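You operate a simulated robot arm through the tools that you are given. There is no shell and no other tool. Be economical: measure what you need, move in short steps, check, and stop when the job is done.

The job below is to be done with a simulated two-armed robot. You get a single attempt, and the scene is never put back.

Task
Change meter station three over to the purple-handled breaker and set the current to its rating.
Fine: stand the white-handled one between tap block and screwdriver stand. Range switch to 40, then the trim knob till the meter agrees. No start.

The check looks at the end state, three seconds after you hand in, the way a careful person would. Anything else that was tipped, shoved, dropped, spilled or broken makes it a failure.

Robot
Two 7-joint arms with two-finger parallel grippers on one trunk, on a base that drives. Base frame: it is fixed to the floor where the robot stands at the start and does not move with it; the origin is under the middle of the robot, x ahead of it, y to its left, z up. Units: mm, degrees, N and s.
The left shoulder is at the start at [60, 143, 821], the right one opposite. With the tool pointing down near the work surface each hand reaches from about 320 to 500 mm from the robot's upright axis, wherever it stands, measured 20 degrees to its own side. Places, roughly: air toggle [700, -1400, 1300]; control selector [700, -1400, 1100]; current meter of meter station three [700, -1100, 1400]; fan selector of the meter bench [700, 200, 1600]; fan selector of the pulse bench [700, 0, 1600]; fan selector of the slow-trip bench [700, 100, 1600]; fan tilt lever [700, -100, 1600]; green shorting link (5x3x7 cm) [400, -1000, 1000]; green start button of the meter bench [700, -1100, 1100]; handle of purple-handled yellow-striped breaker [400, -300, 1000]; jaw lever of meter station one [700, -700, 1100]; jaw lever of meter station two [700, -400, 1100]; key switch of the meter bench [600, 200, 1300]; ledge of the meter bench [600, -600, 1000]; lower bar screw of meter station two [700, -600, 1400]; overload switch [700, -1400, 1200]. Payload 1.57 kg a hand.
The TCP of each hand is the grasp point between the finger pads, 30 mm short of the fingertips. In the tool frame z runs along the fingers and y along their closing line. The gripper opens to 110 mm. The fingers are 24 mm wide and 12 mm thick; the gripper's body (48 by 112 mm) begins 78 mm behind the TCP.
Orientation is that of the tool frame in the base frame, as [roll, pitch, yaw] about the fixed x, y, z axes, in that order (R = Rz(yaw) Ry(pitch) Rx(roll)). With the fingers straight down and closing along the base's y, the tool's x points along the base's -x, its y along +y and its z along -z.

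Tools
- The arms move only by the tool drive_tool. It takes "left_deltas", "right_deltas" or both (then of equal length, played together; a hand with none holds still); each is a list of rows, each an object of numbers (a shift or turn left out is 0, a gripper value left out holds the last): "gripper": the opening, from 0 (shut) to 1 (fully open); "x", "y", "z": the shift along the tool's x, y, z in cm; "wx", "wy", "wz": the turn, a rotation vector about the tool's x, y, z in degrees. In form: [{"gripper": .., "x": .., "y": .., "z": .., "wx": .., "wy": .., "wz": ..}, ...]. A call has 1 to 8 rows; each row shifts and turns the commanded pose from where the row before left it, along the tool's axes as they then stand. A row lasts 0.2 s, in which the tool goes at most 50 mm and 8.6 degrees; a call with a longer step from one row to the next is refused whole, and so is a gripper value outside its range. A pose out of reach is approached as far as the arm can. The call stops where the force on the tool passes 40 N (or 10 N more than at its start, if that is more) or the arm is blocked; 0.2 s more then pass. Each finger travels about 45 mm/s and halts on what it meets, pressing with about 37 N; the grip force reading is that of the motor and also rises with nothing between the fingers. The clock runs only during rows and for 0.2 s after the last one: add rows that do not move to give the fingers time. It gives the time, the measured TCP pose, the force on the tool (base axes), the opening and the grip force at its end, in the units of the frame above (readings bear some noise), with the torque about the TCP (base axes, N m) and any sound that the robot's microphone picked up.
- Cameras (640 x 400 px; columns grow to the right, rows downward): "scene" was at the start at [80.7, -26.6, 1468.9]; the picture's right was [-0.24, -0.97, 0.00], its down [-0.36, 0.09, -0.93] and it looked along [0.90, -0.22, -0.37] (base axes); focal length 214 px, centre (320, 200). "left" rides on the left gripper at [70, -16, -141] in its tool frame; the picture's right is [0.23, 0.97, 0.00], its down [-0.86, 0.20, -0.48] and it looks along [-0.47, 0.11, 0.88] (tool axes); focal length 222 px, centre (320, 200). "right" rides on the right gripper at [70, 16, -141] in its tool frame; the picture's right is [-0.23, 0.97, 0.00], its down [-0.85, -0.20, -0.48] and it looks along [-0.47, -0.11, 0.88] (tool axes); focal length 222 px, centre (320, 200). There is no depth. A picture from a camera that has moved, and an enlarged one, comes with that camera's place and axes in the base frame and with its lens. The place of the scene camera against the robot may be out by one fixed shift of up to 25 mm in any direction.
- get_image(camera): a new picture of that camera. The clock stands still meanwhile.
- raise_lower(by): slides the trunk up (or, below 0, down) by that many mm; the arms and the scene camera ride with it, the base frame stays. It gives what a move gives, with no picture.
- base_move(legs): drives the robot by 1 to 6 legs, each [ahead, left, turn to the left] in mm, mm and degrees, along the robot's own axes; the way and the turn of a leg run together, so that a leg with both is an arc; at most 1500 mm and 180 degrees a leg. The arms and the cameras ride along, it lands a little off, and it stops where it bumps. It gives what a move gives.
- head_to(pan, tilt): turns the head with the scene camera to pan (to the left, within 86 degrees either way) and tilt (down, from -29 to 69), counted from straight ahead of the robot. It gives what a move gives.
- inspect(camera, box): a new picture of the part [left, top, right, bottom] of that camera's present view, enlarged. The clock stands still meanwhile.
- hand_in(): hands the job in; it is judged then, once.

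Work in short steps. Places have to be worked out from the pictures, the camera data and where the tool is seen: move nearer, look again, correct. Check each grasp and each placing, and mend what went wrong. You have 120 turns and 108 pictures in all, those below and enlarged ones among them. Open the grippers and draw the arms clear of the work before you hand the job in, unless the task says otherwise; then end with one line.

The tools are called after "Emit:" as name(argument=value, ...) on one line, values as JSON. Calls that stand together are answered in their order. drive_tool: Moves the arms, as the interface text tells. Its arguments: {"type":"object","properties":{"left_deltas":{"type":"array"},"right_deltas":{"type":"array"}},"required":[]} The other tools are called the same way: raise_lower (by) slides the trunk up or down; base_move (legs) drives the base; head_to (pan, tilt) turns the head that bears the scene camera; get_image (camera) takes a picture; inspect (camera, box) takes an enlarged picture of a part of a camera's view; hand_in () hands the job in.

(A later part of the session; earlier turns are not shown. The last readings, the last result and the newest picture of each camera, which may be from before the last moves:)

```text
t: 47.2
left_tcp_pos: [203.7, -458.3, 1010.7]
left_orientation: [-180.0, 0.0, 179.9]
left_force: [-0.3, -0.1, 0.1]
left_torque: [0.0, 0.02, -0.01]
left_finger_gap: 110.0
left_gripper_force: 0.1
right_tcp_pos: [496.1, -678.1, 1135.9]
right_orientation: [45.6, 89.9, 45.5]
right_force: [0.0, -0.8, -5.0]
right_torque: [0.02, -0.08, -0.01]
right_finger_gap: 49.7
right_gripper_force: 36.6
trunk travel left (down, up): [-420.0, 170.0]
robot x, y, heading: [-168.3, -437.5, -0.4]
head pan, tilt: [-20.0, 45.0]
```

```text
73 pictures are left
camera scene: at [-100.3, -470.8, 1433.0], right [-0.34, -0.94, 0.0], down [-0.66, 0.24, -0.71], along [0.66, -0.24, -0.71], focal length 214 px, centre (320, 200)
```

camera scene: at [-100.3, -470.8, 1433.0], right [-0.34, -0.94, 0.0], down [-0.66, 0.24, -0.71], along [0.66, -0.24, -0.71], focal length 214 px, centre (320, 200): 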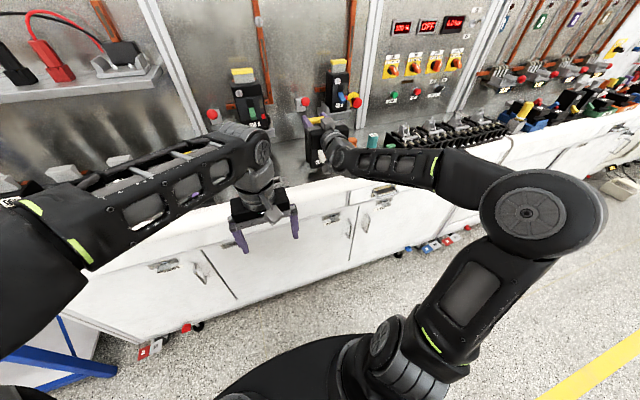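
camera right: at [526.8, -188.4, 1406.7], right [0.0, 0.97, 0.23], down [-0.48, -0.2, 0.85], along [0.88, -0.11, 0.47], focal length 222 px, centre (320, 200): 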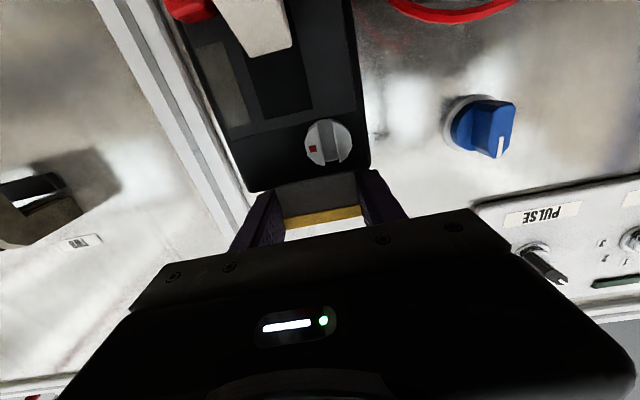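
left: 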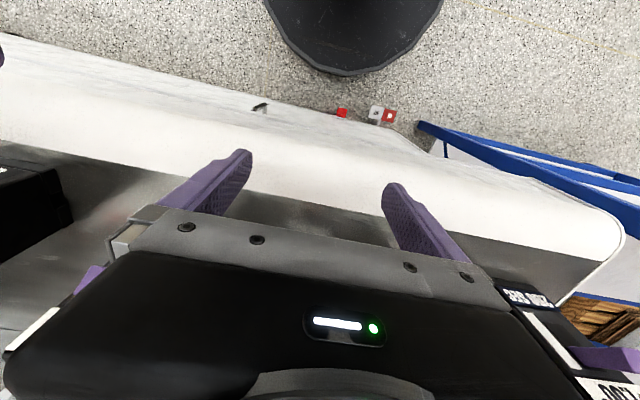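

Zooming to check the clearance to the orange screwdriver.

Emit:
inspect(camera="scene", box=[280, 90, 400, 200])

Emit:
get_image(camera="left")

```text
3.64 times, centred on (340, 145) of scene
camera zoom: at [-100.3, -470.8, 1433.0], right [-0.34, -0.94, 0.0], down [-0.66, 0.24, -0.71], along [0.66, -0.24, -0.71], focal length 780 px, centre (247, 400)
```

zoom: 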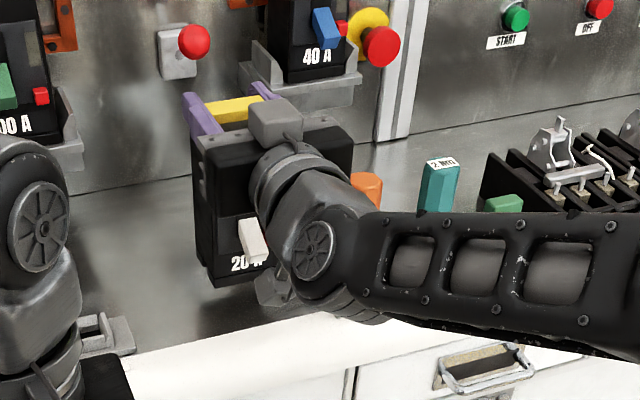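

```text
71 pictures are left
camera left: at [132.6, -472.8, 1152.6], right [-0.23, 0.97, 0.0], down [0.86, 0.2, 0.48], along [0.47, 0.11, -0.88], focal length 222 px, centre (320, 200)
```

left: 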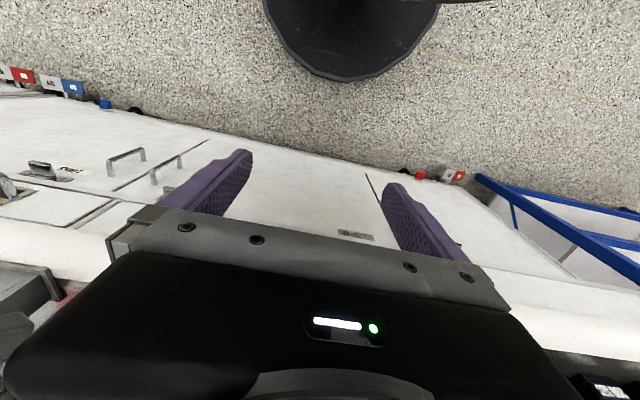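

There's enough clearance. I'll lower in small steps until it touches.

Emit:
drive_tool(right_deltas=[{"x": 1}, {"x": 1}, {"x": 0.5}, {}])

Emit:
inspect(camera="scene", box=[280, 90, 400, 200])

```text
t: 48.2
left_tcp_pos: [203.0, -456.8, 1010.1]
left_orientation: [180.0, -0.1, 179.9]
left_force: [-0.6, 0.3, 1.1]
left_torque: [0.01, -0.02, 0.01]
left_finger_gap: 110.1
left_gripper_force: 0.1
right_tcp_pos: [495.7, -679.1, 1111.4]
right_orientation: [57.3, 89.9, 57.2]
right_force: [0.4, 0.4, -5.4]
right_torque: [0.0, -0.08, -0.06]
right_finger_gap: 49.7
right_gripper_force: 37.1
trunk travel left (down, up): [-420.0, 170.0]
robot x, y, heading: [-169.9, -439.2, -0.3]
head pan, tilt: [-20.0, 45.0]
```

```text
3.64 times, centred on (340, 145) of scene
camera zoom: at [-100.3, -470.9, 1433.0], right [-0.34, -0.94, 0.0], down [-0.66, 0.24, -0.71], along [0.66, -0.24, -0.71], focal length 780 px, centre (247, 400)
```

zoom: 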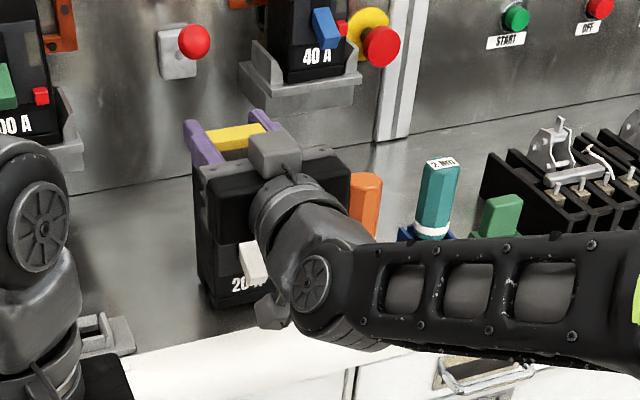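

Still free. I'll continue down in fine steps.

Emit:
drive_tool(right_deltas=[{"x": 0.4}, {"x": 0.3}, {"x": 0.2}, {}])

```text
t: 49.2
left_tcp_pos: [201.7, -456.8, 1012.4]
left_orientation: [-180.0, 0.1, 179.9]
left_force: [-0.4, 1.5, 0.0]
left_torque: [0.01, 0.02, -0.01]
left_finger_gap: 109.9
left_gripper_force: 0.0
right_tcp_pos: [494.3, -677.2, 1106.0]
right_orientation: [-4.5, 89.6, -4.7]
right_force: [1.5, -0.4, 13.6]
right_torque: [0.33, 0.35, 0.02]
right_finger_gap: 50.0
right_gripper_force: 37.4
trunk travel left (down, up): [-420.0, 170.0]
robot x, y, heading: [-167.1, -435.1, -0.1]
head pan, tilt: [-20.0, 45.0]
```

Contact was at z≈1106, so the breaker is standing on the bench. I'll release it slowly.

Emit:
drive_tool(right_deltas=[{"x": -0.2}, {"gripper": 0.6}, {}, {"gripper": 1.0}, {}, {}, {}])

Emit:
drive_tool(right_deltas=[{"z": -2}, {"z": -2}, {"z": -2}, {"z": -2}, {"z": -2}, {}])

Emit:
get_image(camera="scene")

Emit:
get_image(camera="right")

```text
t: 50.8
left_tcp_pos: [202.0, -456.6, 1012.1]
left_orientation: [180.0, 0.0, 179.8]
left_force: [-0.3, -0.3, 0.2]
left_torque: [-0.01, 0.0, -0.03]
left_finger_gap: 109.8
left_gripper_force: 0.0
right_tcp_pos: [495.8, -679.9, 1104.5]
right_orientation: [17.7, 89.9, 17.6]
right_force: [0.2, -0.6, -0.9]
right_torque: [0.0, -0.02, 0.02]
right_finger_gap: 110.0
right_gripper_force: 0.1
trunk travel left (down, up): [-420.0, 170.0]
robot x, y, heading: [-168.9, -435.8, -0.1]
head pan, tilt: [-20.0, 45.0]
```

```text
t: 52.2
left_tcp_pos: [202.2, -456.3, 1010.1]
left_orientation: [180.0, 0.0, 179.9]
left_force: [-0.3, -0.4, -0.5]
left_torque: [0.01, -0.02, 0.01]
left_finger_gap: 110.1
left_gripper_force: 0.2
right_tcp_pos: [395.9, -680.3, 1105.0]
right_orientation: [36.1, 90.0, 36.0]
right_force: [0.2, -0.6, -0.8]
right_torque: [-0.01, 0.0, 0.0]
right_finger_gap: 110.1
right_gripper_force: 0.1
trunk travel left (down, up): [-420.0, 170.0]
robot x, y, heading: [-168.8, -439.2, -0.3]
head pan, tilt: [-20.0, 45.0]
```

```text
69 pictures are left
camera scene: at [-100.7, -470.6, 1433.1], right [-0.34, -0.94, 0.0], down [-0.66, 0.24, -0.71], along [0.66, -0.24, -0.71], focal length 214 px, centre (320, 200)
```

scene: 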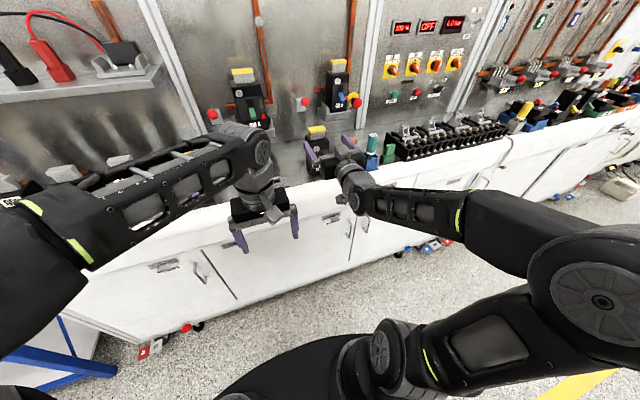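

```text
68 pictures are left
camera right: at [254.6, -661.8, 1035.4], right [0.0, 0.97, 0.23], down [-0.48, -0.2, 0.85], along [0.88, -0.11, 0.47], focal length 222 px, centre (320, 200)
```

right: 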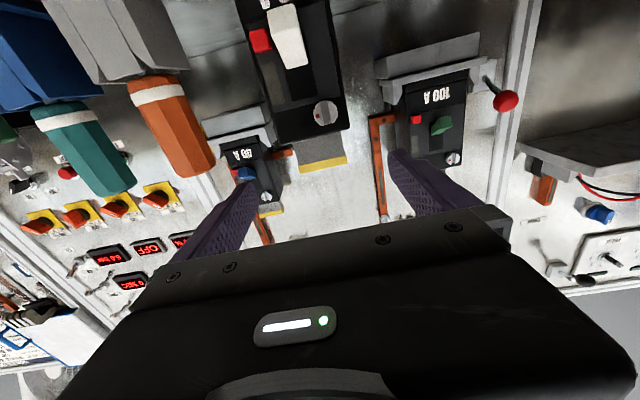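

The white-handled breaker stands upright between the tap block and the stand. I'll retreat and drive left to the purple breaker.

Emit:
base_move(legs=[[-130, 0, 0], [0, 387, 0]])

Emit:
get_image(camera="right")

Emit:
head_to(pan=-20, tilt=35)

Emit:
get_image(camera="scene")

```text
t: 55.5
left_tcp_pos: [71.0, -75.5, 1011.5]
left_orientation: [180.0, -0.1, 180.0]
left_force: [-0.4, -1.0, 0.0]
left_torque: [-0.04, 0.01, -0.02]
left_finger_gap: 109.8
left_gripper_force: 0.1
right_tcp_pos: [265.4, -297.4, 1104.9]
right_orientation: [-8.0, 89.9, -8.1]
right_force: [0.3, 0.6, -0.3]
right_torque: [0.0, -0.03, -0.05]
right_finger_gap: 110.1
right_gripper_force: 0.1
trunk travel left (down, up): [-420.0, 170.0]
robot x, y, heading: [-295.5, -56.8, 0.2]
head pan, tilt: [-20.0, 45.0]
```

```text
67 pictures are left
camera right: at [123.9, -280.2, 1035.6], right [0.0, 0.97, 0.23], down [-0.48, -0.2, 0.85], along [0.88, -0.11, 0.47], focal length 222 px, centre (320, 200)
```

right: 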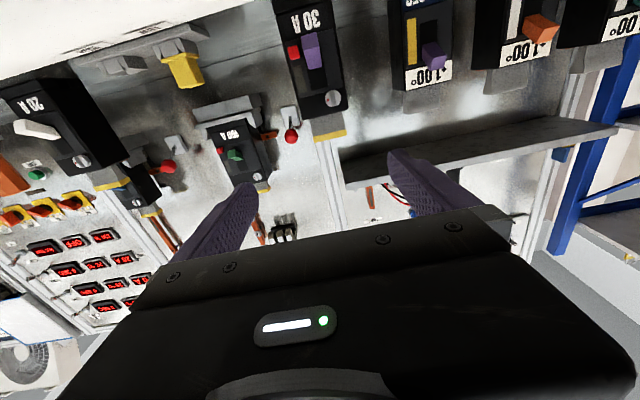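

```text
t: 56.2
left_tcp_pos: [72.2, -75.6, 1010.3]
left_orientation: [-180.0, 0.0, -179.9]
left_force: [0.5, -0.2, -0.1]
left_torque: [-0.01, -0.04, -0.02]
left_finger_gap: 110.1
left_gripper_force: 0.1
right_tcp_pos: [264.4, -298.2, 1104.5]
right_orientation: [16.4, 90.0, 16.4]
right_force: [0.5, 0.2, -0.9]
right_torque: [-0.02, 0.01, -0.01]
right_finger_gap: 110.1
right_gripper_force: 0.0
trunk travel left (down, up): [-420.0, 170.0]
robot x, y, heading: [-296.8, -60.6, 0.1]
head pan, tilt: [-20.0, 35.0]
```

```text
66 pictures are left
camera scene: at [-225.7, -92.4, 1447.8], right [-0.34, -0.94, 0.0], down [-0.54, 0.2, -0.82], along [0.77, -0.28, -0.57], focal length 214 px, centre (320, 200)
```

scene: 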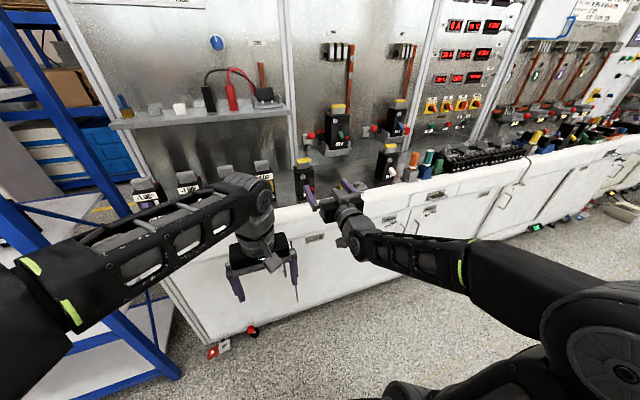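

From the wrist camera, the purple breaker's block is at about x≈470, y≈-284. I'll shift 14 mm left and come closer.

Emit:
drive_tool(right_deltas=[{"y": 1.4}, {}])

Emit:
base_move(legs=[[145, 0, 0]])

Emit:
get_image(camera="right")

```text
t: 56.8
left_tcp_pos: [71.0, -75.5, 1010.3]
left_orientation: [179.9, 0.0, -180.0]
left_force: [-0.6, -0.9, -0.2]
left_torque: [0.02, 0.02, 0.01]
left_finger_gap: 110.2
left_gripper_force: 0.1
right_tcp_pos: [264.0, -283.3, 1106.9]
right_orientation: [-161.4, 90.0, -161.3]
right_force: [-0.5, -0.5, 0.9]
right_torque: [0.0, 0.0, -0.02]
right_finger_gap: 109.8
right_gripper_force: 0.1
trunk travel left (down, up): [-420.0, 170.0]
robot x, y, heading: [-297.6, -59.7, -0.2]
head pan, tilt: [-20.0, 35.0]
```

```text
t: 58.1
left_tcp_pos: [218.7, -76.6, 1011.3]
left_orientation: [-180.0, -0.2, 179.9]
left_force: [0.2, 0.4, 0.7]
left_torque: [0.0, 0.03, -0.02]
left_finger_gap: 110.1
left_gripper_force: 0.0
right_tcp_pos: [412.9, -284.0, 1104.4]
right_orientation: [64.8, 89.9, 64.8]
right_force: [-0.2, 0.7, 0.0]
right_torque: [0.0, -0.02, 0.0]
right_finger_gap: 110.3
right_gripper_force: 0.0
trunk travel left (down, up): [-420.0, 170.0]
robot x, y, heading: [-154.1, -56.5, 0.2]
head pan, tilt: [-20.0, 35.0]
```

```text
65 pictures are left
camera right: at [270.6, -266.8, 1035.7], right [0.0, 0.97, 0.23], down [-0.48, -0.2, 0.85], along [0.88, -0.11, 0.47], focal length 222 px, centre (320, 200)
```

right: 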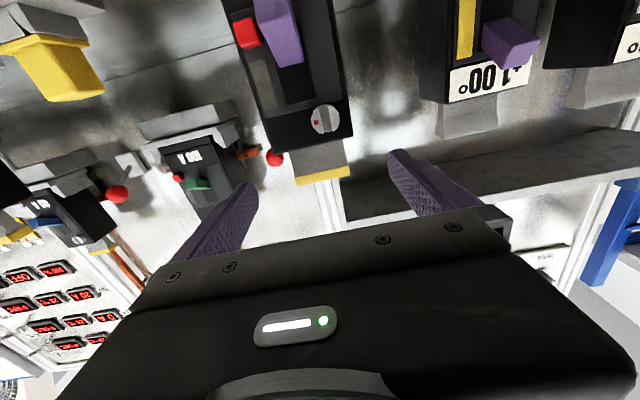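

This view almost exactly matches the white breaker's pre-grip view at 71 mm out, so I'll go forward 71 mm.

Emit:
drive_tool(right_deltas=[{"z": 2}, {"z": 2}, {"z": 2}, {"z": 1.1}, {}])

Emit:
get_image(camera="right")

```text
t: 59.3
left_tcp_pos: [216.6, -76.3, 1011.9]
left_orientation: [-180.0, -0.1, 180.0]
left_force: [-1.0, 0.4, -0.8]
left_torque: [-0.03, 0.0, 0.03]
left_finger_gap: 110.0
left_gripper_force: 0.0
right_tcp_pos: [482.6, -283.4, 1105.6]
right_orientation: [22.6, 89.9, 22.6]
right_force: [0.2, 0.3, 0.0]
right_torque: [-0.02, 0.01, -0.01]
right_finger_gap: 110.1
right_gripper_force: 0.0
trunk travel left (down, up): [-420.0, 170.0]
robot x, y, heading: [-151.4, -57.7, 0.1]
head pan, tilt: [-20.0, 35.0]
```

```text
64 pictures are left
camera right: at [341.4, -266.9, 1036.7], right [0.0, 0.97, 0.23], down [-0.48, -0.2, 0.85], along [0.88, -0.11, 0.47], focal length 222 px, centre (320, 200)
```

right: 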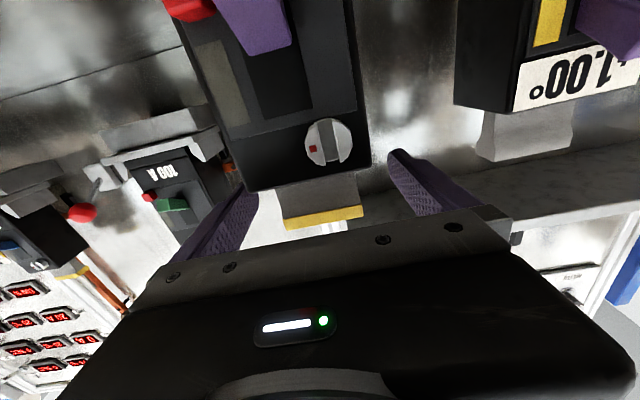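

The view matches the white breaker's pre-grip view. Closing and lifting.

Emit:
drive_tool(right_deltas=[{"gripper": 0.45}, {}, {"gripper": 0}, {}, {}, {}])

Emit:
drive_tool(right_deltas=[{"x": -1}, {"x": -2}, {"x": -2}, {"x": -2}, {}])

Emit:
get_image(camera="right")

```text
t: 60.7
left_tcp_pos: [218.0, -76.8, 1011.5]
left_orientation: [180.0, 0.0, 180.0]
left_force: [-0.1, -0.6, 0.1]
left_torque: [0.0, -0.01, -0.01]
left_finger_gap: 109.8
left_gripper_force: 0.1
right_tcp_pos: [482.0, -283.4, 1105.7]
right_orientation: [15.8, 89.9, 15.9]
right_force: [-0.2, 1.2, -0.3]
right_torque: [-0.02, -0.02, 0.05]
right_finger_gap: 49.9
right_gripper_force: 35.7
trunk travel left (down, up): [-420.0, 170.0]
robot x, y, heading: [-159.2, -58.9, -0.1]
head pan, tilt: [-20.0, 35.0]
```

```text
t: 61.9
left_tcp_pos: [218.3, -76.1, 1010.1]
left_orientation: [179.9, -0.1, 180.0]
left_force: [0.0, -0.5, -0.5]
left_torque: [0.02, 0.02, -0.02]
left_finger_gap: 109.8
left_gripper_force: 0.1
right_tcp_pos: [483.0, -285.0, 1176.7]
right_orientation: [-118.6, 90.0, -118.6]
right_force: [-0.9, 0.4, -5.3]
right_torque: [0.0, -0.08, 0.03]
right_finger_gap: 49.8
right_gripper_force: 36.9
trunk travel left (down, up): [-420.0, 170.0]
robot x, y, heading: [-153.0, -61.9, -0.3]
head pan, tilt: [-20.0, 35.0]
```

```text
63 pictures are left
camera right: at [340.9, -268.3, 1107.0], right [0.0, 0.97, 0.23], down [-0.48, -0.2, 0.85], along [0.88, -0.11, 0.47], focal length 222 px, centre (320, 200)
```

right: 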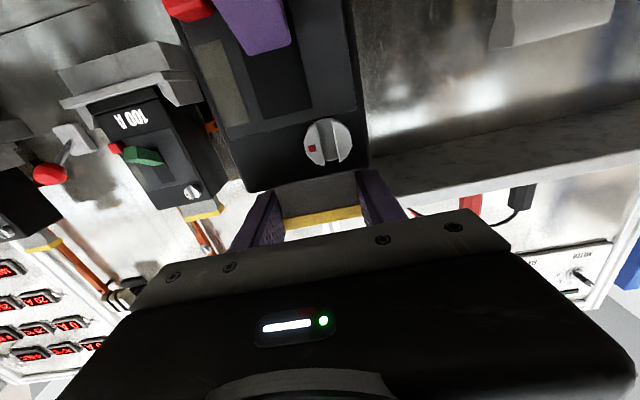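

The grip is identical to the reference. I'll back off, raise the trunk and arm, and drive toward the cradle.

Emit:
base_move(legs=[[-170, 0, 0], [0, 81, 0]])

Emit:
raise_lower(by=170)

Emit:
drive_tool(right_deltas=[{"x": -3}, {"x": -3}, {"x": -3}, {"x": -3}, {"x": -1.3}, {}])

Emit:
head_to(pan=-25, tilt=20)

```text
t: 64.0
left_tcp_pos: [46.4, 4.5, 1010.3]
left_orientation: [-179.9, 0.0, 180.0]
left_force: [-0.9, 0.3, -0.4]
left_torque: [-0.06, 0.02, 0.01]
left_finger_gap: 109.8
left_gripper_force: 0.0
right_tcp_pos: [313.0, -203.5, 1176.6]
right_orientation: [-45.4, 90.0, -45.2]
right_force: [0.8, 1.7, -5.0]
right_torque: [0.05, -0.06, -0.05]
right_finger_gap: 49.7
right_gripper_force: 37.0
trunk travel left (down, up): [-420.0, 170.0]
robot x, y, heading: [-322.2, 22.8, -0.2]
head pan, tilt: [-20.0, 35.0]
```

```text
t: 66.0
left_tcp_pos: [48.0, 3.7, 1181.0]
left_orientation: [-179.9, 0.0, -180.0]
left_force: [-0.3, -0.3, -0.3]
left_torque: [-0.02, 0.0, 0.03]
left_finger_gap: 109.9
left_gripper_force: 0.0
right_tcp_pos: [313.2, -206.2, 1346.9]
right_orientation: [-96.5, 90.0, -96.5]
right_force: [-0.3, -0.7, -5.9]
right_torque: [0.0, -0.07, 0.01]
right_finger_gap: 50.0
right_gripper_force: 37.5
trunk travel left (down, up): [-590.0, 0.0]
robot x, y, heading: [-323.5, 17.2, -0.1]
head pan, tilt: [-20.0, 35.0]
```

```text
t: 67.4
left_tcp_pos: [48.5, 3.7, 1179.3]
left_orientation: [-179.9, -0.1, 180.0]
left_force: [-0.9, 0.4, 0.3]
left_torque: [-0.01, 0.0, 0.0]
left_finger_gap: 110.2
left_gripper_force: 0.1
right_tcp_pos: [312.1, -205.7, 1479.0]
right_orientation: [37.1, 89.9, 37.2]
right_force: [0.7, -0.4, -5.2]
right_torque: [0.02, -0.08, -0.02]
right_finger_gap: 49.9
right_gripper_force: 36.8
trunk travel left (down, up): [-590.0, 0.0]
robot x, y, heading: [-320.6, 22.9, -0.2]
head pan, tilt: [-20.0, 35.0]
```

```text
t: 68.1
left_tcp_pos: [48.4, 3.9, 1180.7]
left_orientation: [180.0, 0.0, 179.9]
left_force: [-0.6, 0.5, 1.1]
left_torque: [0.03, 0.01, 0.04]
left_finger_gap: 110.1
left_gripper_force: 0.1
right_tcp_pos: [311.7, -205.8, 1478.2]
right_orientation: [-125.1, 90.0, -125.1]
right_force: [-0.9, -0.6, -5.7]
right_torque: [-0.01, -0.05, -0.02]
right_finger_gap: 49.7
right_gripper_force: 37.0
trunk travel left (down, up): [-590.0, 0.0]
robot x, y, heading: [-321.9, 22.3, -0.2]
head pan, tilt: [-25.0, 20.0]
```

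The path is clear and on the line the first breaker came out by. Driving forward, with fine correction after that.

Emit:
base_move(legs=[[335, 0, 0]])

Emit:
get_image(camera="scene")

```text
t: 70.3
left_tcp_pos: [384.1, 3.4, 1181.9]
left_orientation: [179.9, 0.0, -179.9]
left_force: [0.6, -0.4, -0.7]
left_torque: [-0.03, 0.03, -0.01]
left_finger_gap: 109.8
left_gripper_force: 0.0
right_tcp_pos: [648.3, -205.6, 1477.2]
right_orientation: [-65.9, 90.0, -65.9]
right_force: [1.5, -0.5, -6.1]
right_torque: [0.01, -0.1, 0.01]
right_finger_gap: 50.1
right_gripper_force: 37.1
trunk travel left (down, up): [-590.0, 0.0]
robot x, y, heading: [13.3, 17.9, -0.4]
head pan, tilt: [-25.0, 20.0]
```

```text
62 pictures are left
camera scene: at [89.8, -22.7, 1641.7], right [-0.42, -0.91, 0.0], down [-0.31, 0.15, -0.94], along [0.85, -0.4, -0.34], focal length 214 px, centre (320, 200)
```

scene: 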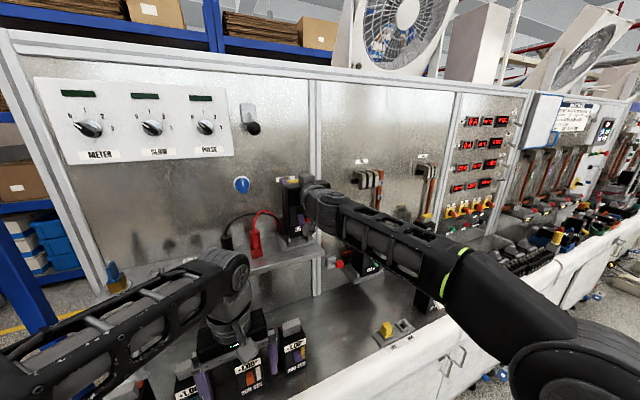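

Fine alignment: the target is x≈667.3, y≈-203.2. I'll move there while still above the pins.

Emit:
drive_tool(right_deltas=[{"z": 1, "y": 0.24}, {"z": 0.9}, {}, {}])

Emit:
inspect(camera="scene", box=[235, 165, 355, 265])

```text
t: 71.3
left_tcp_pos: [384.3, 3.5, 1180.6]
left_orientation: [180.0, 0.0, 180.0]
left_force: [0.1, 0.0, 1.2]
left_torque: [0.01, 0.02, 0.0]
left_finger_gap: 110.1
left_gripper_force: 0.0
right_tcp_pos: [666.3, -202.9, 1477.3]
right_orientation: [85.1, 89.9, 85.1]
right_force: [-0.6, -1.1, -6.7]
right_torque: [0.01, -0.09, -0.03]
right_finger_gap: 49.8
right_gripper_force: 37.0
trunk travel left (down, up): [-590.0, 0.0]
robot x, y, heading: [16.0, 21.4, -0.2]
head pan, tilt: [-25.0, 20.0]
```

```text
4.00 times, centred on (295, 215) of scene
camera zoom: at [88.9, -22.8, 1641.7], right [-0.42, -0.91, 0.0], down [-0.31, 0.15, -0.94], along [0.85, -0.4, -0.34], focal length 858 px, centre (420, 140)
```

zoom: 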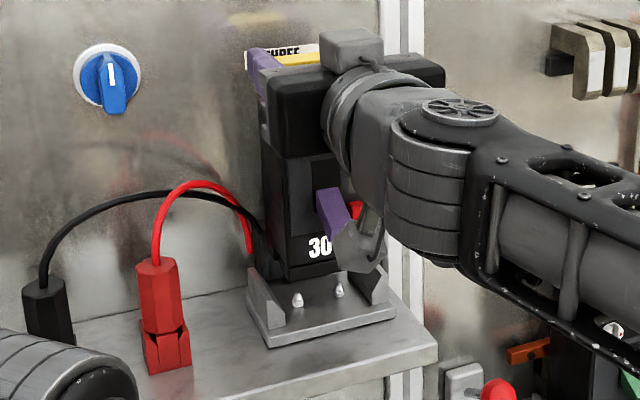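

Aligned over the pins. Lowering slowly.

Emit:
drive_tool(right_deltas=[{"x": 0.8}, {"x": 0.8}, {"x": 0.8}, {}])

Emit:
drive_tool(right_deltas=[{"x": 0.4}, {"x": 0.4}, {"x": 0.3}, {"x": 0.3}, {"x": 0.3}, {}])

Emit:
inspect(camera="scene", box=[235, 165, 355, 265])

```text
t: 72.3
left_tcp_pos: [385.0, 3.4, 1180.3]
left_orientation: [180.0, 0.0, -179.9]
left_force: [-0.5, -0.6, 0.1]
left_torque: [0.0, 0.02, 0.01]
left_finger_gap: 109.9
left_gripper_force: 0.0
right_tcp_pos: [666.8, -201.4, 1454.0]
right_orientation: [-114.3, 90.0, -114.1]
right_force: [1.1, 0.0, -5.2]
right_torque: [-0.02, -0.08, -0.01]
right_finger_gap: 49.8
right_gripper_force: 37.4
trunk travel left (down, up): [-590.0, 0.0]
robot x, y, heading: [12.4, 18.8, -0.2]
head pan, tilt: [-25.0, 20.0]
```

```text
t: 73.7
left_tcp_pos: [383.0, 2.0, 1180.3]
left_orientation: [180.0, 0.1, 179.9]
left_force: [0.4, -0.2, 0.4]
left_torque: [0.0, 0.06, -0.03]
left_finger_gap: 109.9
left_gripper_force: 0.0
right_tcp_pos: [666.4, -204.2, 1437.5]
right_orientation: [21.6, 89.9, 21.7]
right_force: [3.4, -0.5, -0.8]
right_torque: [0.0, -0.38, 0.06]
right_finger_gap: 49.7
right_gripper_force: 37.3
trunk travel left (down, up): [-590.0, 0.0]
robot x, y, heading: [12.3, 24.0, -0.1]
head pan, tilt: [-25.0, 20.0]
```

```text
4.00 times, centred on (295, 215) of scene
camera zoom: at [88.9, -22.8, 1641.8], right [-0.42, -0.91, 0.0], down [-0.31, 0.15, -0.94], along [0.85, -0.4, -0.34], focal length 858 px, centre (420, 140)
```

zoom: 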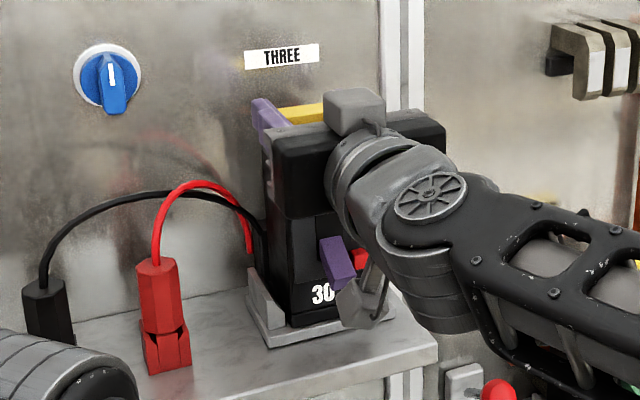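

It's at seated height with a little side force. I'll press down slightly to seat it.

Emit:
drive_tool(right_deltas=[{"x": 0.2}, {"x": 0.2}, {}])

```text
t: 74.5
left_tcp_pos: [383.6, 3.8, 1181.3]
left_orientation: [179.9, 0.0, 179.9]
left_force: [1.0, 1.0, 0.0]
left_torque: [-0.01, 0.03, -0.02]
left_finger_gap: 109.8
left_gripper_force: 0.0
right_tcp_pos: [665.0, -203.9, 1437.7]
right_orientation: [0.0, 89.6, -0.2]
right_force: [9.6, -3.5, 24.0]
right_torque: [0.12, -0.45, 0.29]
right_finger_gap: 49.7
right_gripper_force: 37.2
trunk travel left (down, up): [-590.0, 0.0]
robot x, y, heading: [12.5, 20.8, -0.1]
head pan, tilt: [-25.0, 20.0]
```

The 24 N upward force says it's seated. I'll unload a little, then open and back out.

Emit:
drive_tool(right_deltas=[{"x": -0.3}, {"gripper": 0.6}, {}, {"gripper": 1.0}, {}, {}])

Emit:
drive_tool(right_deltas=[{"z": -2}, {"z": -3}, {"z": -3}, {"z": -3}, {}])

Emit:
inspect(camera="scene", box=[235, 165, 355, 265])

Emit:
get_image(camera="right")

```text
t: 75.9
left_tcp_pos: [382.4, 3.9, 1181.1]
left_orientation: [180.0, -0.1, 180.0]
left_force: [0.3, 0.2, -1.2]
left_torque: [0.0, 0.0, 0.0]
left_finger_gap: 110.2
left_gripper_force: 0.0
right_tcp_pos: [665.8, -203.9, 1435.5]
right_orientation: [26.2, 89.9, 26.1]
right_force: [-0.3, -0.1, 0.4]
right_torque: [0.0, -0.03, 0.03]
right_finger_gap: 109.9
right_gripper_force: 0.0
trunk travel left (down, up): [-590.0, 0.0]
robot x, y, heading: [14.6, 22.6, -0.1]
head pan, tilt: [-25.0, 20.0]
```

```text
t: 77.1
left_tcp_pos: [384.3, 3.2, 1181.6]
left_orientation: [-179.9, 0.0, -179.9]
left_force: [0.4, -0.4, 0.0]
left_torque: [0.02, 0.0, 0.0]
left_finger_gap: 110.0
left_gripper_force: 0.2
right_tcp_pos: [555.6, -203.0, 1436.6]
right_orientation: [114.4, 90.0, 114.4]
right_force: [-0.2, -1.0, 0.1]
right_torque: [-0.01, 0.02, 0.0]
right_finger_gap: 110.3
right_gripper_force: 0.0
trunk travel left (down, up): [-590.0, 0.0]
robot x, y, heading: [10.5, 21.2, -0.2]
head pan, tilt: [-25.0, 20.0]
```

```text
4.00 times, centred on (295, 215) of scene
camera zoom: at [89.0, -22.8, 1641.7], right [-0.42, -0.91, 0.0], down [-0.31, 0.15, -0.94], along [0.85, -0.4, -0.34], focal length 858 px, centre (420, 140)
```

zoom: 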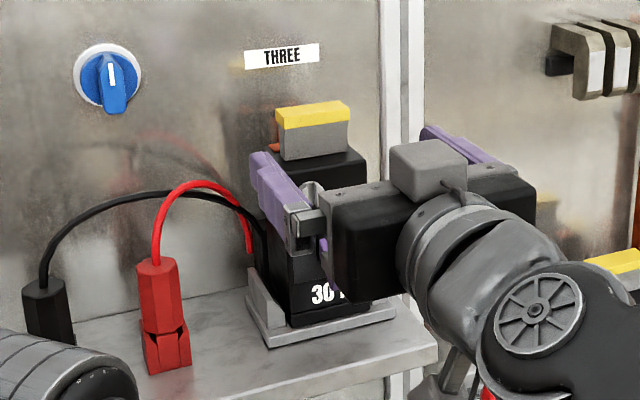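

```text
58 pictures are left
camera right: at [414.0, -186.6, 1367.5], right [0.0, 0.97, 0.23], down [-0.48, -0.2, 0.86], along [0.88, -0.11, 0.47], focal length 222 px, centre (320, 200)
```

right: 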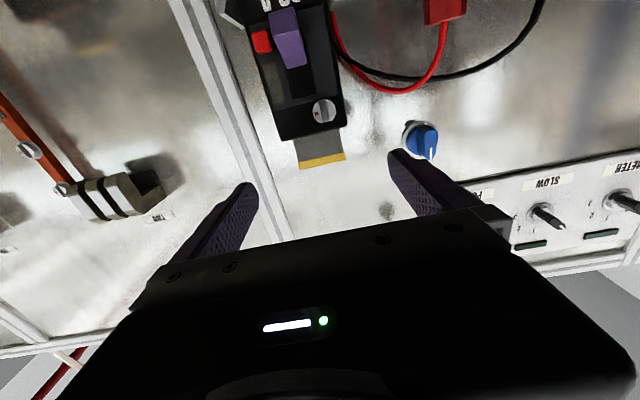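

The purple breaker sits seated in the cradle. Next is the range switch THREE, near (740, -1318, 1184). I'll back off, partly close the gripper, lower, and drive right.

Emit:
base_move(legs=[[-330, 0, 0], [0, -1110, 0]])

Emit:
raise_lower(by=-170)

Emit:
drive_tool(right_deltas=[{"x": 2.5, "gripper": 0.45}, {"x": 2.5}, {"x": 2.5}, {}])

Emit:
get_image(camera="scene")

Emit:
get_image(camera="right")

```text
t: 84.6
left_tcp_pos: [51.6, -1110.6, 1182.0]
left_orientation: [179.9, 0.0, 179.4]
left_force: [-0.1, 0.9, 0.8]
left_torque: [0.03, 0.01, 0.02]
left_finger_gap: 109.9
left_gripper_force: 0.1
right_tcp_pos: [220.1, -1321.7, 1437.7]
right_orientation: [37.5, 89.9, 36.9]
right_force: [0.5, 0.0, -0.6]
right_torque: [0.02, 0.03, 0.02]
right_finger_gap: 109.9
right_gripper_force: 0.0
trunk travel left (down, up): [-590.0, 0.0]
robot x, y, heading: [-318.4, -1088.6, -0.7]
head pan, tilt: [-25.0, 20.0]
```

```text
t: 86.5
left_tcp_pos: [51.5, -1111.2, 1011.3]
left_orientation: [-179.9, 0.0, 179.4]
left_force: [-0.4, 0.3, 0.1]
left_torque: [-0.03, -0.01, -0.03]
left_finger_gap: 110.3
left_gripper_force: 0.1
right_tcp_pos: [219.9, -1321.2, 1264.9]
right_orientation: [20.3, 89.8, 19.7]
right_force: [0.0, -0.4, 0.2]
right_torque: [-0.02, -0.01, 0.02]
right_finger_gap: 109.9
right_gripper_force: 0.1
trunk travel left (down, up): [-420.0, 170.0]
robot x, y, heading: [-315.7, -1091.4, -0.6]
head pan, tilt: [-25.0, 20.0]
```

```text
t: 87.5
left_tcp_pos: [51.1, -1112.4, 1010.9]
left_orientation: [-179.9, 0.0, 179.3]
left_force: [0.4, 0.2, -0.6]
left_torque: [-0.01, 0.02, -0.01]
left_finger_gap: 110.1
left_gripper_force: 0.0
right_tcp_pos: [220.0, -1320.8, 1191.5]
right_orientation: [29.0, 90.0, 28.5]
right_force: [0.2, 0.6, -0.2]
right_torque: [-0.01, 0.0, 0.04]
right_finger_gap: 49.6
right_gripper_force: 0.1
trunk travel left (down, up): [-420.0, 170.0]
robot x, y, heading: [-314.3, -1092.0, -0.4]
head pan, tilt: [-25.0, 20.0]
```

```text
57 pictures are left
camera scene: at [-243.7, -1134.5, 1471.7], right [-0.43, -0.9, 0.0], down [-0.31, 0.15, -0.94], along [0.85, -0.41, -0.34], focal length 214 px, centre (320, 200)
```

scene: 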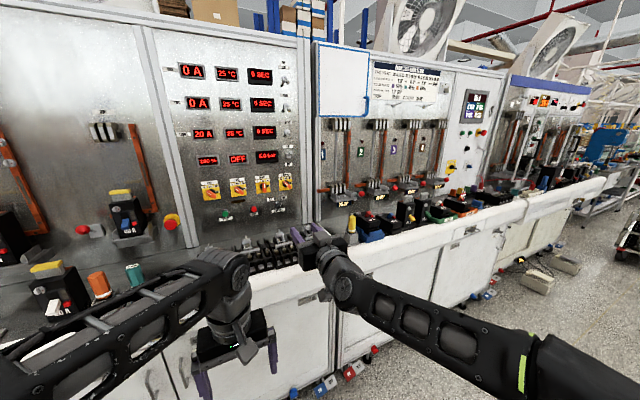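

```text
56 pictures are left
camera right: at [78.8, -1302.1, 1121.7], right [0.01, 0.97, 0.23], down [-0.48, -0.2, 0.85], along [0.88, -0.12, 0.47], focal length 222 px, centre (320, 200)
```

right: 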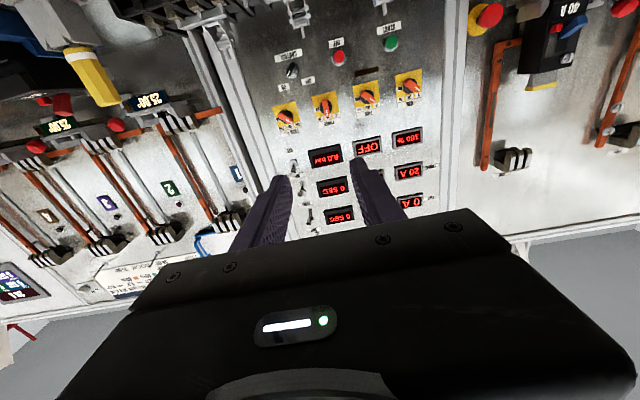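

THREE's range switch is at about y≈-1311, z≈1192. I'll zoom in on it.

Emit:
inspect(camera="scene", box=[180, 120, 300, 225])

Emit:
inspect(camera="right", box=[270, 60, 430, 160])

```text
3.81 times, centred on (240, 172) of scene
camera zoom: at [-243.7, -1134.5, 1471.7], right [-0.43, -0.9, 0.0], down [-0.31, 0.15, -0.94], along [0.85, -0.41, -0.34], focal length 817 px, centre (625, 305)
```

zoom: 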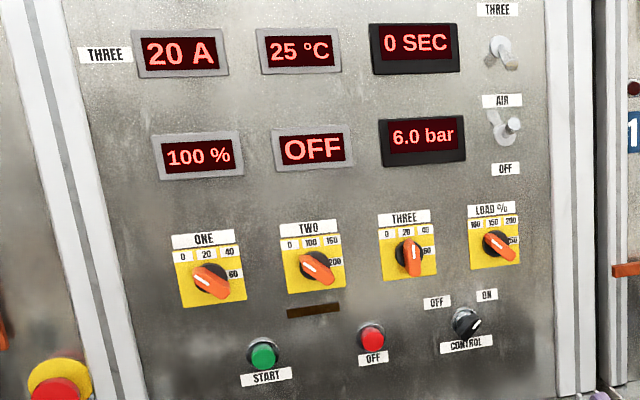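

```text
4.00 times, centred on (350, 110) of right
camera zoom: at [78.8, -1302.1, 1121.7], right [0.01, 0.97, 0.23], down [-0.48, -0.2, 0.85], along [0.88, -0.12, 0.47], focal length 888 px, centre (200, 560)
```

zoom: 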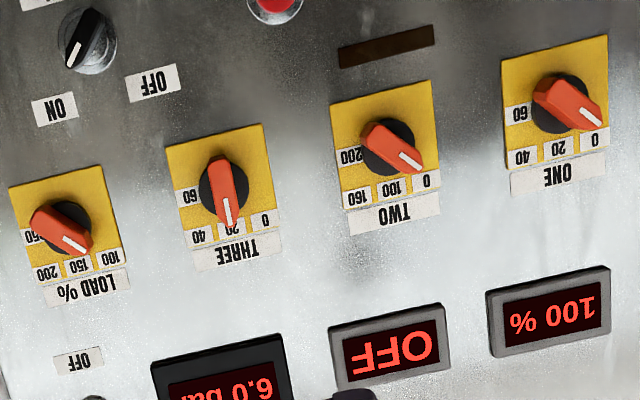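

I'll raise the trunk so the left hand clears the terminal strips, lower the right hand to compensate, centre it on the switch, and move closer.

Emit:
raise_lower(by=120)

Emit:
drive_tool(right_deltas=[{"x": 3, "y": 1.1}, {"x": 3}, {"x": 3}, {"x": 3}, {}])

Emit:
base_move(legs=[[300, 0, 0.5]])

Emit:
get_image(camera="right")

Emit:
get_image(camera="scene")

```text
t: 89.0
left_tcp_pos: [51.0, -1111.1, 1130.8]
left_orientation: [-180.0, 0.0, 179.4]
left_force: [0.5, -1.1, -0.5]
left_torque: [0.0, -0.01, 0.02]
left_finger_gap: 109.8
left_gripper_force: 0.1
right_tcp_pos: [220.6, -1321.4, 1312.7]
right_orientation: [30.8, 90.0, 30.2]
right_force: [0.6, 0.2, 0.0]
right_torque: [0.01, -0.01, -0.04]
right_finger_gap: 49.4
right_gripper_force: 0.0
trunk travel left (down, up): [-540.0, 50.0]
robot x, y, heading: [-318.2, -1090.5, -0.7]
head pan, tilt: [-25.0, 20.0]
```

```text
t: 90.2
left_tcp_pos: [51.2, -1112.2, 1131.8]
left_orientation: [-179.9, 0.0, 179.4]
left_force: [0.0, -0.5, -0.6]
left_torque: [-0.03, 0.03, 0.0]
left_finger_gap: 110.0
left_gripper_force: 0.0
right_tcp_pos: [218.5, -1309.9, 1191.6]
right_orientation: [22.2, 90.0, 21.5]
right_force: [-0.2, -0.7, 0.6]
right_torque: [0.01, -0.01, 0.0]
right_finger_gap: 49.7
right_gripper_force: 0.1
trunk travel left (down, up): [-540.0, 50.0]
robot x, y, heading: [-317.4, -1089.2, -0.6]
head pan, tilt: [-25.0, 20.0]
```

```text
t: 92.2
left_tcp_pos: [348.0, -1115.3, 1130.3]
left_orientation: [-180.0, 0.1, 179.4]
left_force: [0.7, 0.0, -0.4]
left_torque: [-0.02, 0.01, -0.02]
left_finger_gap: 109.9
left_gripper_force: 0.1
right_tcp_pos: [517.0, -1312.6, 1192.3]
right_orientation: [80.8, 90.0, 80.2]
right_force: [-0.2, -0.4, -0.1]
right_torque: [-0.02, 0.0, -0.01]
right_finger_gap: 49.5
right_gripper_force: 0.0
trunk travel left (down, up): [-540.0, 50.0]
robot x, y, heading: [-22.0, -1090.9, -0.7]
head pan, tilt: [-25.0, 20.0]
```

```text
53 pictures are left
camera right: at [375.2, -1294.6, 1122.7], right [0.01, 0.97, 0.23], down [-0.48, -0.19, 0.85], along [0.88, -0.12, 0.47], focal length 222 px, centre (320, 200)
```

right: 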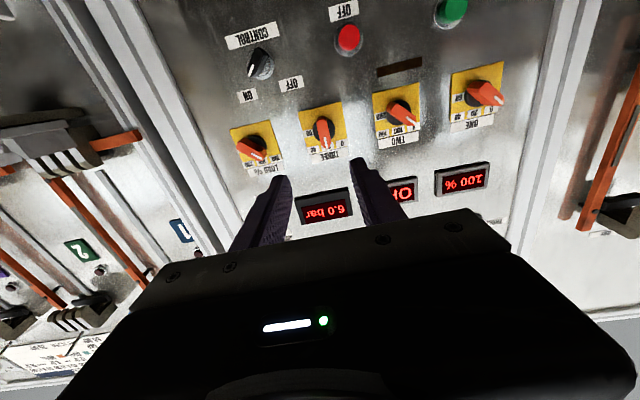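

```text
52 pictures are left
camera scene: at [53.7, -1138.1, 1591.7], right [-0.43, -0.9, 0.0], down [-0.31, 0.15, -0.94], along [0.85, -0.41, -0.34], focal length 214 px, centre (320, 200)
```

scene: 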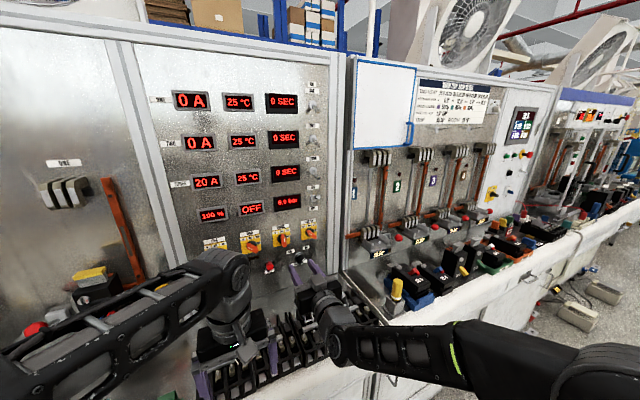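

The knob handle is at about (713, -1309, 1190). I'll shift 6 mm left and advance 120 mm.

Emit:
drive_tool(right_deltas=[{"y": 0.6, "x": 0.2}, {"z": 3}, {"z": 3}, {"z": 3}, {"z": 3}, {}])

Emit:
get_image(camera="right")

Emit:
inspect(camera="scene", box=[220, 190, 360, 290])

```text
t: 93.6
left_tcp_pos: [346.6, -1115.5, 1130.7]
left_orientation: [-180.0, 0.0, 179.4]
left_force: [-1.1, -1.1, 0.1]
left_torque: [0.04, -0.02, 0.04]
left_finger_gap: 110.0
left_gripper_force: 0.0
right_tcp_pos: [635.8, -1309.7, 1190.9]
right_orientation: [13.9, 89.9, 13.3]
right_force: [0.0, -0.7, 0.0]
right_torque: [0.0, 0.01, 0.02]
right_finger_gap: 49.2
right_gripper_force: 0.1
trunk travel left (down, up): [-540.0, 50.0]
robot x, y, heading: [-20.1, -1094.6, -0.7]
head pan, tilt: [-25.0, 20.0]
```

```text
51 pictures are left
camera right: at [494.2, -1291.1, 1121.6], right [0.01, 0.97, 0.23], down [-0.48, -0.19, 0.85], along [0.88, -0.12, 0.47], focal length 222 px, centre (320, 200)
```

right: 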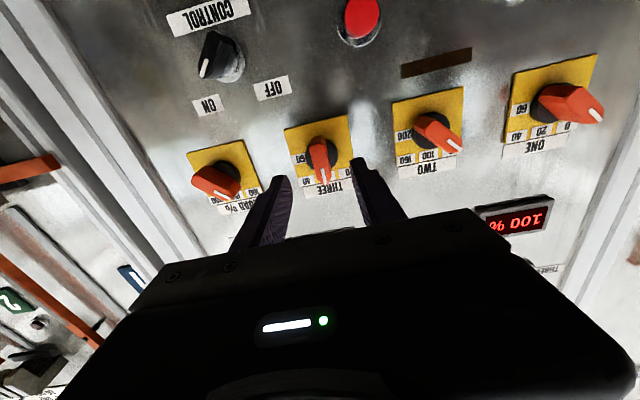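

```text
4.00 times, centred on (290, 240) of scene
camera zoom: at [52.0, -1138.0, 1591.8], right [-0.43, -0.9, 0.0], down [-0.31, 0.15, -0.94], along [0.85, -0.41, -0.34], focal length 858 px, centre (440, 40)
```

zoom: 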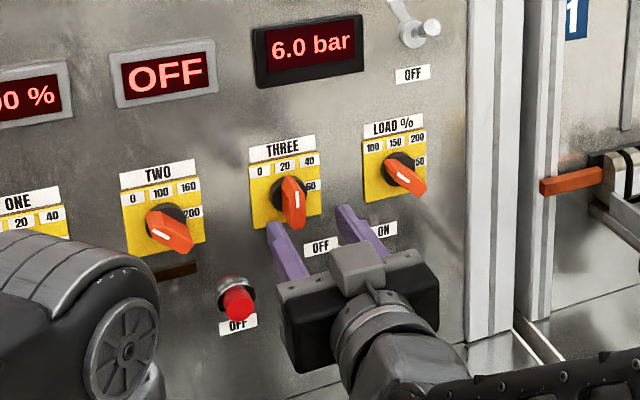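

The handle front is at about x≈690, z≈1187 and lies between the fingers. I'll advance 47 mm more.

Emit:
drive_tool(right_deltas=[{"x": 0.3, "y": 0.2}, {"z": 1.5}, {"z": 1.5}, {"z": 1.0}, {"z": 0.7}, {}])

Emit:
get_image(camera="right")

Emit:
inspect(camera="scene", box=[240, 200, 340, 280])

```text
t: 95.0
left_tcp_pos: [348.1, -1114.8, 1130.5]
left_orientation: [180.0, 0.0, 179.3]
left_force: [0.4, -0.5, -0.4]
left_torque: [-0.01, -0.01, 0.0]
left_finger_gap: 110.1
left_gripper_force: 0.0
right_tcp_pos: [683.3, -1308.1, 1187.7]
right_orientation: [24.7, 89.9, 24.2]
right_force: [0.6, -0.7, -0.1]
right_torque: [0.0, -0.02, 0.02]
right_finger_gap: 49.8
right_gripper_force: 0.0
trunk travel left (down, up): [-540.0, 50.0]
robot x, y, heading: [-22.7, -1092.7, -0.7]
head pan, tilt: [-25.0, 20.0]
```

```text
49 pictures are left
camera right: at [541.1, -1288.7, 1118.5], right [0.01, 0.97, 0.23], down [-0.48, -0.19, 0.85], along [0.88, -0.12, 0.47], focal length 222 px, centre (320, 200)
```

right: 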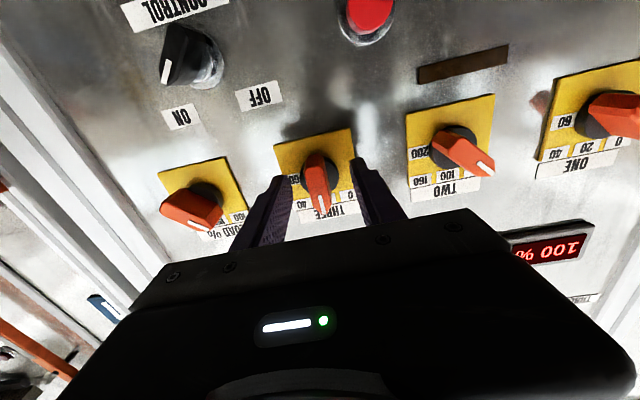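

```text
5.00 times, centred on (290, 240) of scene
camera zoom: at [52.4, -1138.0, 1591.7], right [-0.43, -0.9, 0.0], down [-0.31, 0.15, -0.94], along [0.85, -0.41, -0.34], focal length 1072 px, centre (470, 0)
```

zoom: 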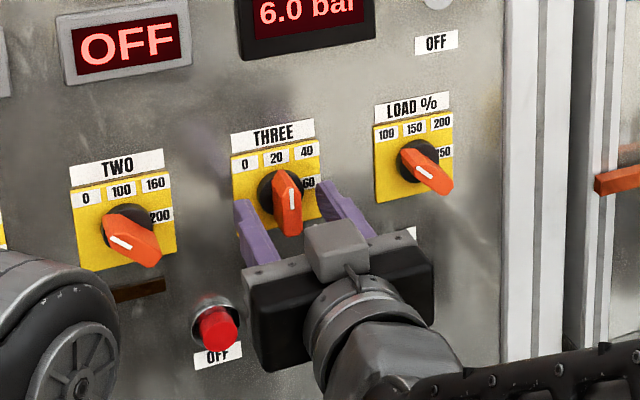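

The tips overlap the handle by about 20 mm and are centred on it. Closing on it.

Emit:
drive_tool(right_deltas=[{"gripper": 0.2}, {}, {"gripper": 0.05}, {}, {}])

```text
t: 96.2
left_tcp_pos: [347.5, -1115.5, 1131.0]
left_orientation: [180.0, 0.0, 179.4]
left_force: [0.7, 0.3, -0.4]
left_torque: [0.0, 0.0, 0.03]
left_finger_gap: 110.1
left_gripper_force: 0.1
right_tcp_pos: [681.3, -1309.8, 1189.2]
right_orientation: [39.8, 89.9, 39.1]
right_force: [1.2, -5.0, 0.6]
right_torque: [0.01, 0.07, 0.59]
right_finger_gap: 15.1
right_gripper_force: 30.9
trunk travel left (down, up): [-540.0, 50.0]
robot x, y, heading: [-21.8, -1088.9, -0.8]
head pan, tilt: [-25.0, 20.0]
```

Gripped at 15 mm. I'll start turning clockwise in small steps.

Emit:
drive_tool(right_deltas=[{"wz": 6}, {"wz": 6}, {"wz": 6}, {"wz": 6}, {}])

Emit:
inspect(camera="scene", box=[180, 160, 340, 280])

```text
t: 97.4
left_tcp_pos: [346.4, -1115.7, 1131.1]
left_orientation: [180.0, 0.0, 179.4]
left_force: [-0.4, 0.3, 0.3]
left_torque: [-0.03, -0.06, -0.01]
left_finger_gap: 109.7
left_gripper_force: 0.1
right_tcp_pos: [682.6, -1308.6, 1187.7]
right_orientation: [89.6, 65.9, 89.1]
right_force: [0.7, -3.7, 4.4]
right_torque: [0.0, 0.02, 0.76]
right_finger_gap: 15.2
right_gripper_force: 30.9
trunk travel left (down, up): [-540.0, 50.0]
robot x, y, heading: [-18.4, -1093.2, -0.6]
head pan, tilt: [-25.0, 20.0]
```

```text
3.33 times, centred on (260, 220) of scene
camera zoom: at [52.1, -1138.6, 1591.7], right [-0.43, -0.9, 0.0], down [-0.31, 0.15, -0.94], along [0.85, -0.41, -0.34], focal length 715 px, centre (520, 133)
```

zoom: 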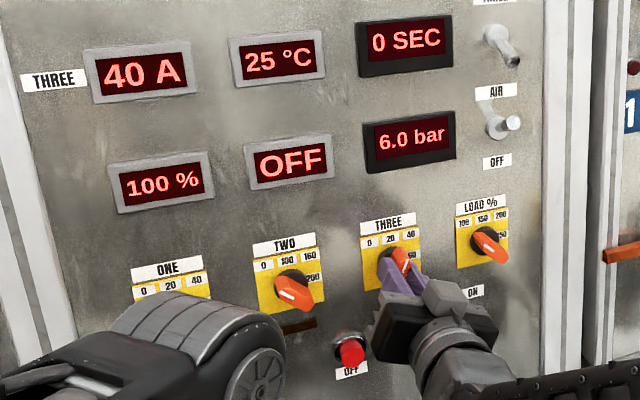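

Meter three jumped to 40 A. The neighbours' pointers show 45° per step, so I'll turn the remaining 21° to sit square on 40.

Emit:
drive_tool(right_deltas=[{"wz": 6}, {"wz": 6}, {"wz": 6}, {"wz": 3}, {}])

Emit:
drive_tool(right_deltas=[{"gripper": 0.3}, {}, {"gripper": 0.5}, {}, {}])

Emit:
drive_tool(right_deltas=[{"z": -2}, {"z": -3}, {"z": -3}, {"z": -3}, {}])

Emit:
inspect(camera="scene", box=[180, 160, 340, 280])

```text
t: 98.6
left_tcp_pos: [347.0, -1116.5, 1131.3]
left_orientation: [-180.0, 0.0, 179.4]
left_force: [0.6, -1.1, -0.2]
left_torque: [0.01, 0.01, -0.01]
left_finger_gap: 110.1
left_gripper_force: 0.1
right_tcp_pos: [682.4, -1307.6, 1188.3]
right_orientation: [89.7, 44.9, 89.2]
right_force: [5.0, -3.8, 12.0]
right_torque: [-0.04, -0.28, 0.92]
right_finger_gap: 15.0
right_gripper_force: 30.9
trunk travel left (down, up): [-540.0, 50.0]
robot x, y, heading: [-23.1, -1094.1, -0.8]
head pan, tilt: [-25.0, 20.0]
```

```text
t: 99.8
left_tcp_pos: [347.4, -1114.9, 1130.6]
left_orientation: [-180.0, 0.0, 179.4]
left_force: [-0.1, -0.1, 0.1]
left_torque: [0.01, 0.0, -0.02]
left_finger_gap: 110.4
left_gripper_force: 0.1
right_tcp_pos: [682.7, -1307.1, 1187.1]
right_orientation: [90.0, 45.0, 89.3]
right_force: [-0.1, 1.1, -0.1]
right_torque: [0.01, -0.02, 0.0]
right_finger_gap: 54.9
right_gripper_force: 0.1
trunk travel left (down, up): [-540.0, 50.0]
robot x, y, heading: [-24.1, -1092.6, -0.5]
head pan, tilt: [-25.0, 20.0]
```

```text
t: 101.0
left_tcp_pos: [348.4, -1115.3, 1132.1]
left_orientation: [-180.0, 0.0, 179.4]
left_force: [-0.1, -0.2, -0.6]
left_torque: [0.0, -0.02, -0.01]
left_finger_gap: 109.9
left_gripper_force: 0.0
right_tcp_pos: [572.4, -1304.1, 1188.2]
right_orientation: [89.9, 45.1, 89.3]
right_force: [-0.3, -0.3, -0.6]
right_torque: [-0.04, 0.01, 0.03]
right_finger_gap: 55.0
right_gripper_force: 0.1
trunk travel left (down, up): [-540.0, 50.0]
robot x, y, heading: [-20.1, -1088.6, -0.7]
head pan, tilt: [-25.0, 20.0]
```

```text
3.33 times, centred on (260, 220) of scene
camera zoom: at [53.0, -1138.1, 1591.7], right [-0.43, -0.9, 0.0], down [-0.31, 0.15, -0.94], along [0.85, -0.41, -0.34], focal length 715 px, centre (520, 133)
```

zoom: 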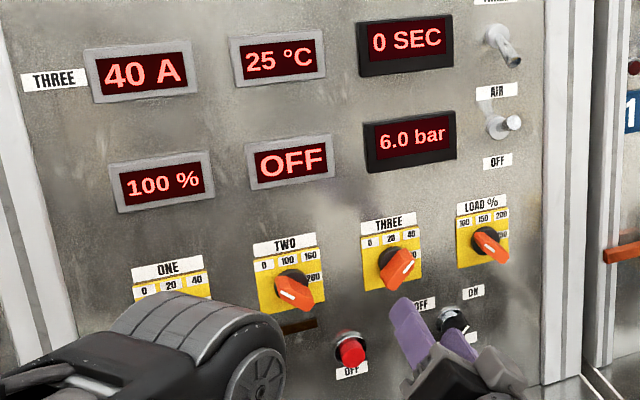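

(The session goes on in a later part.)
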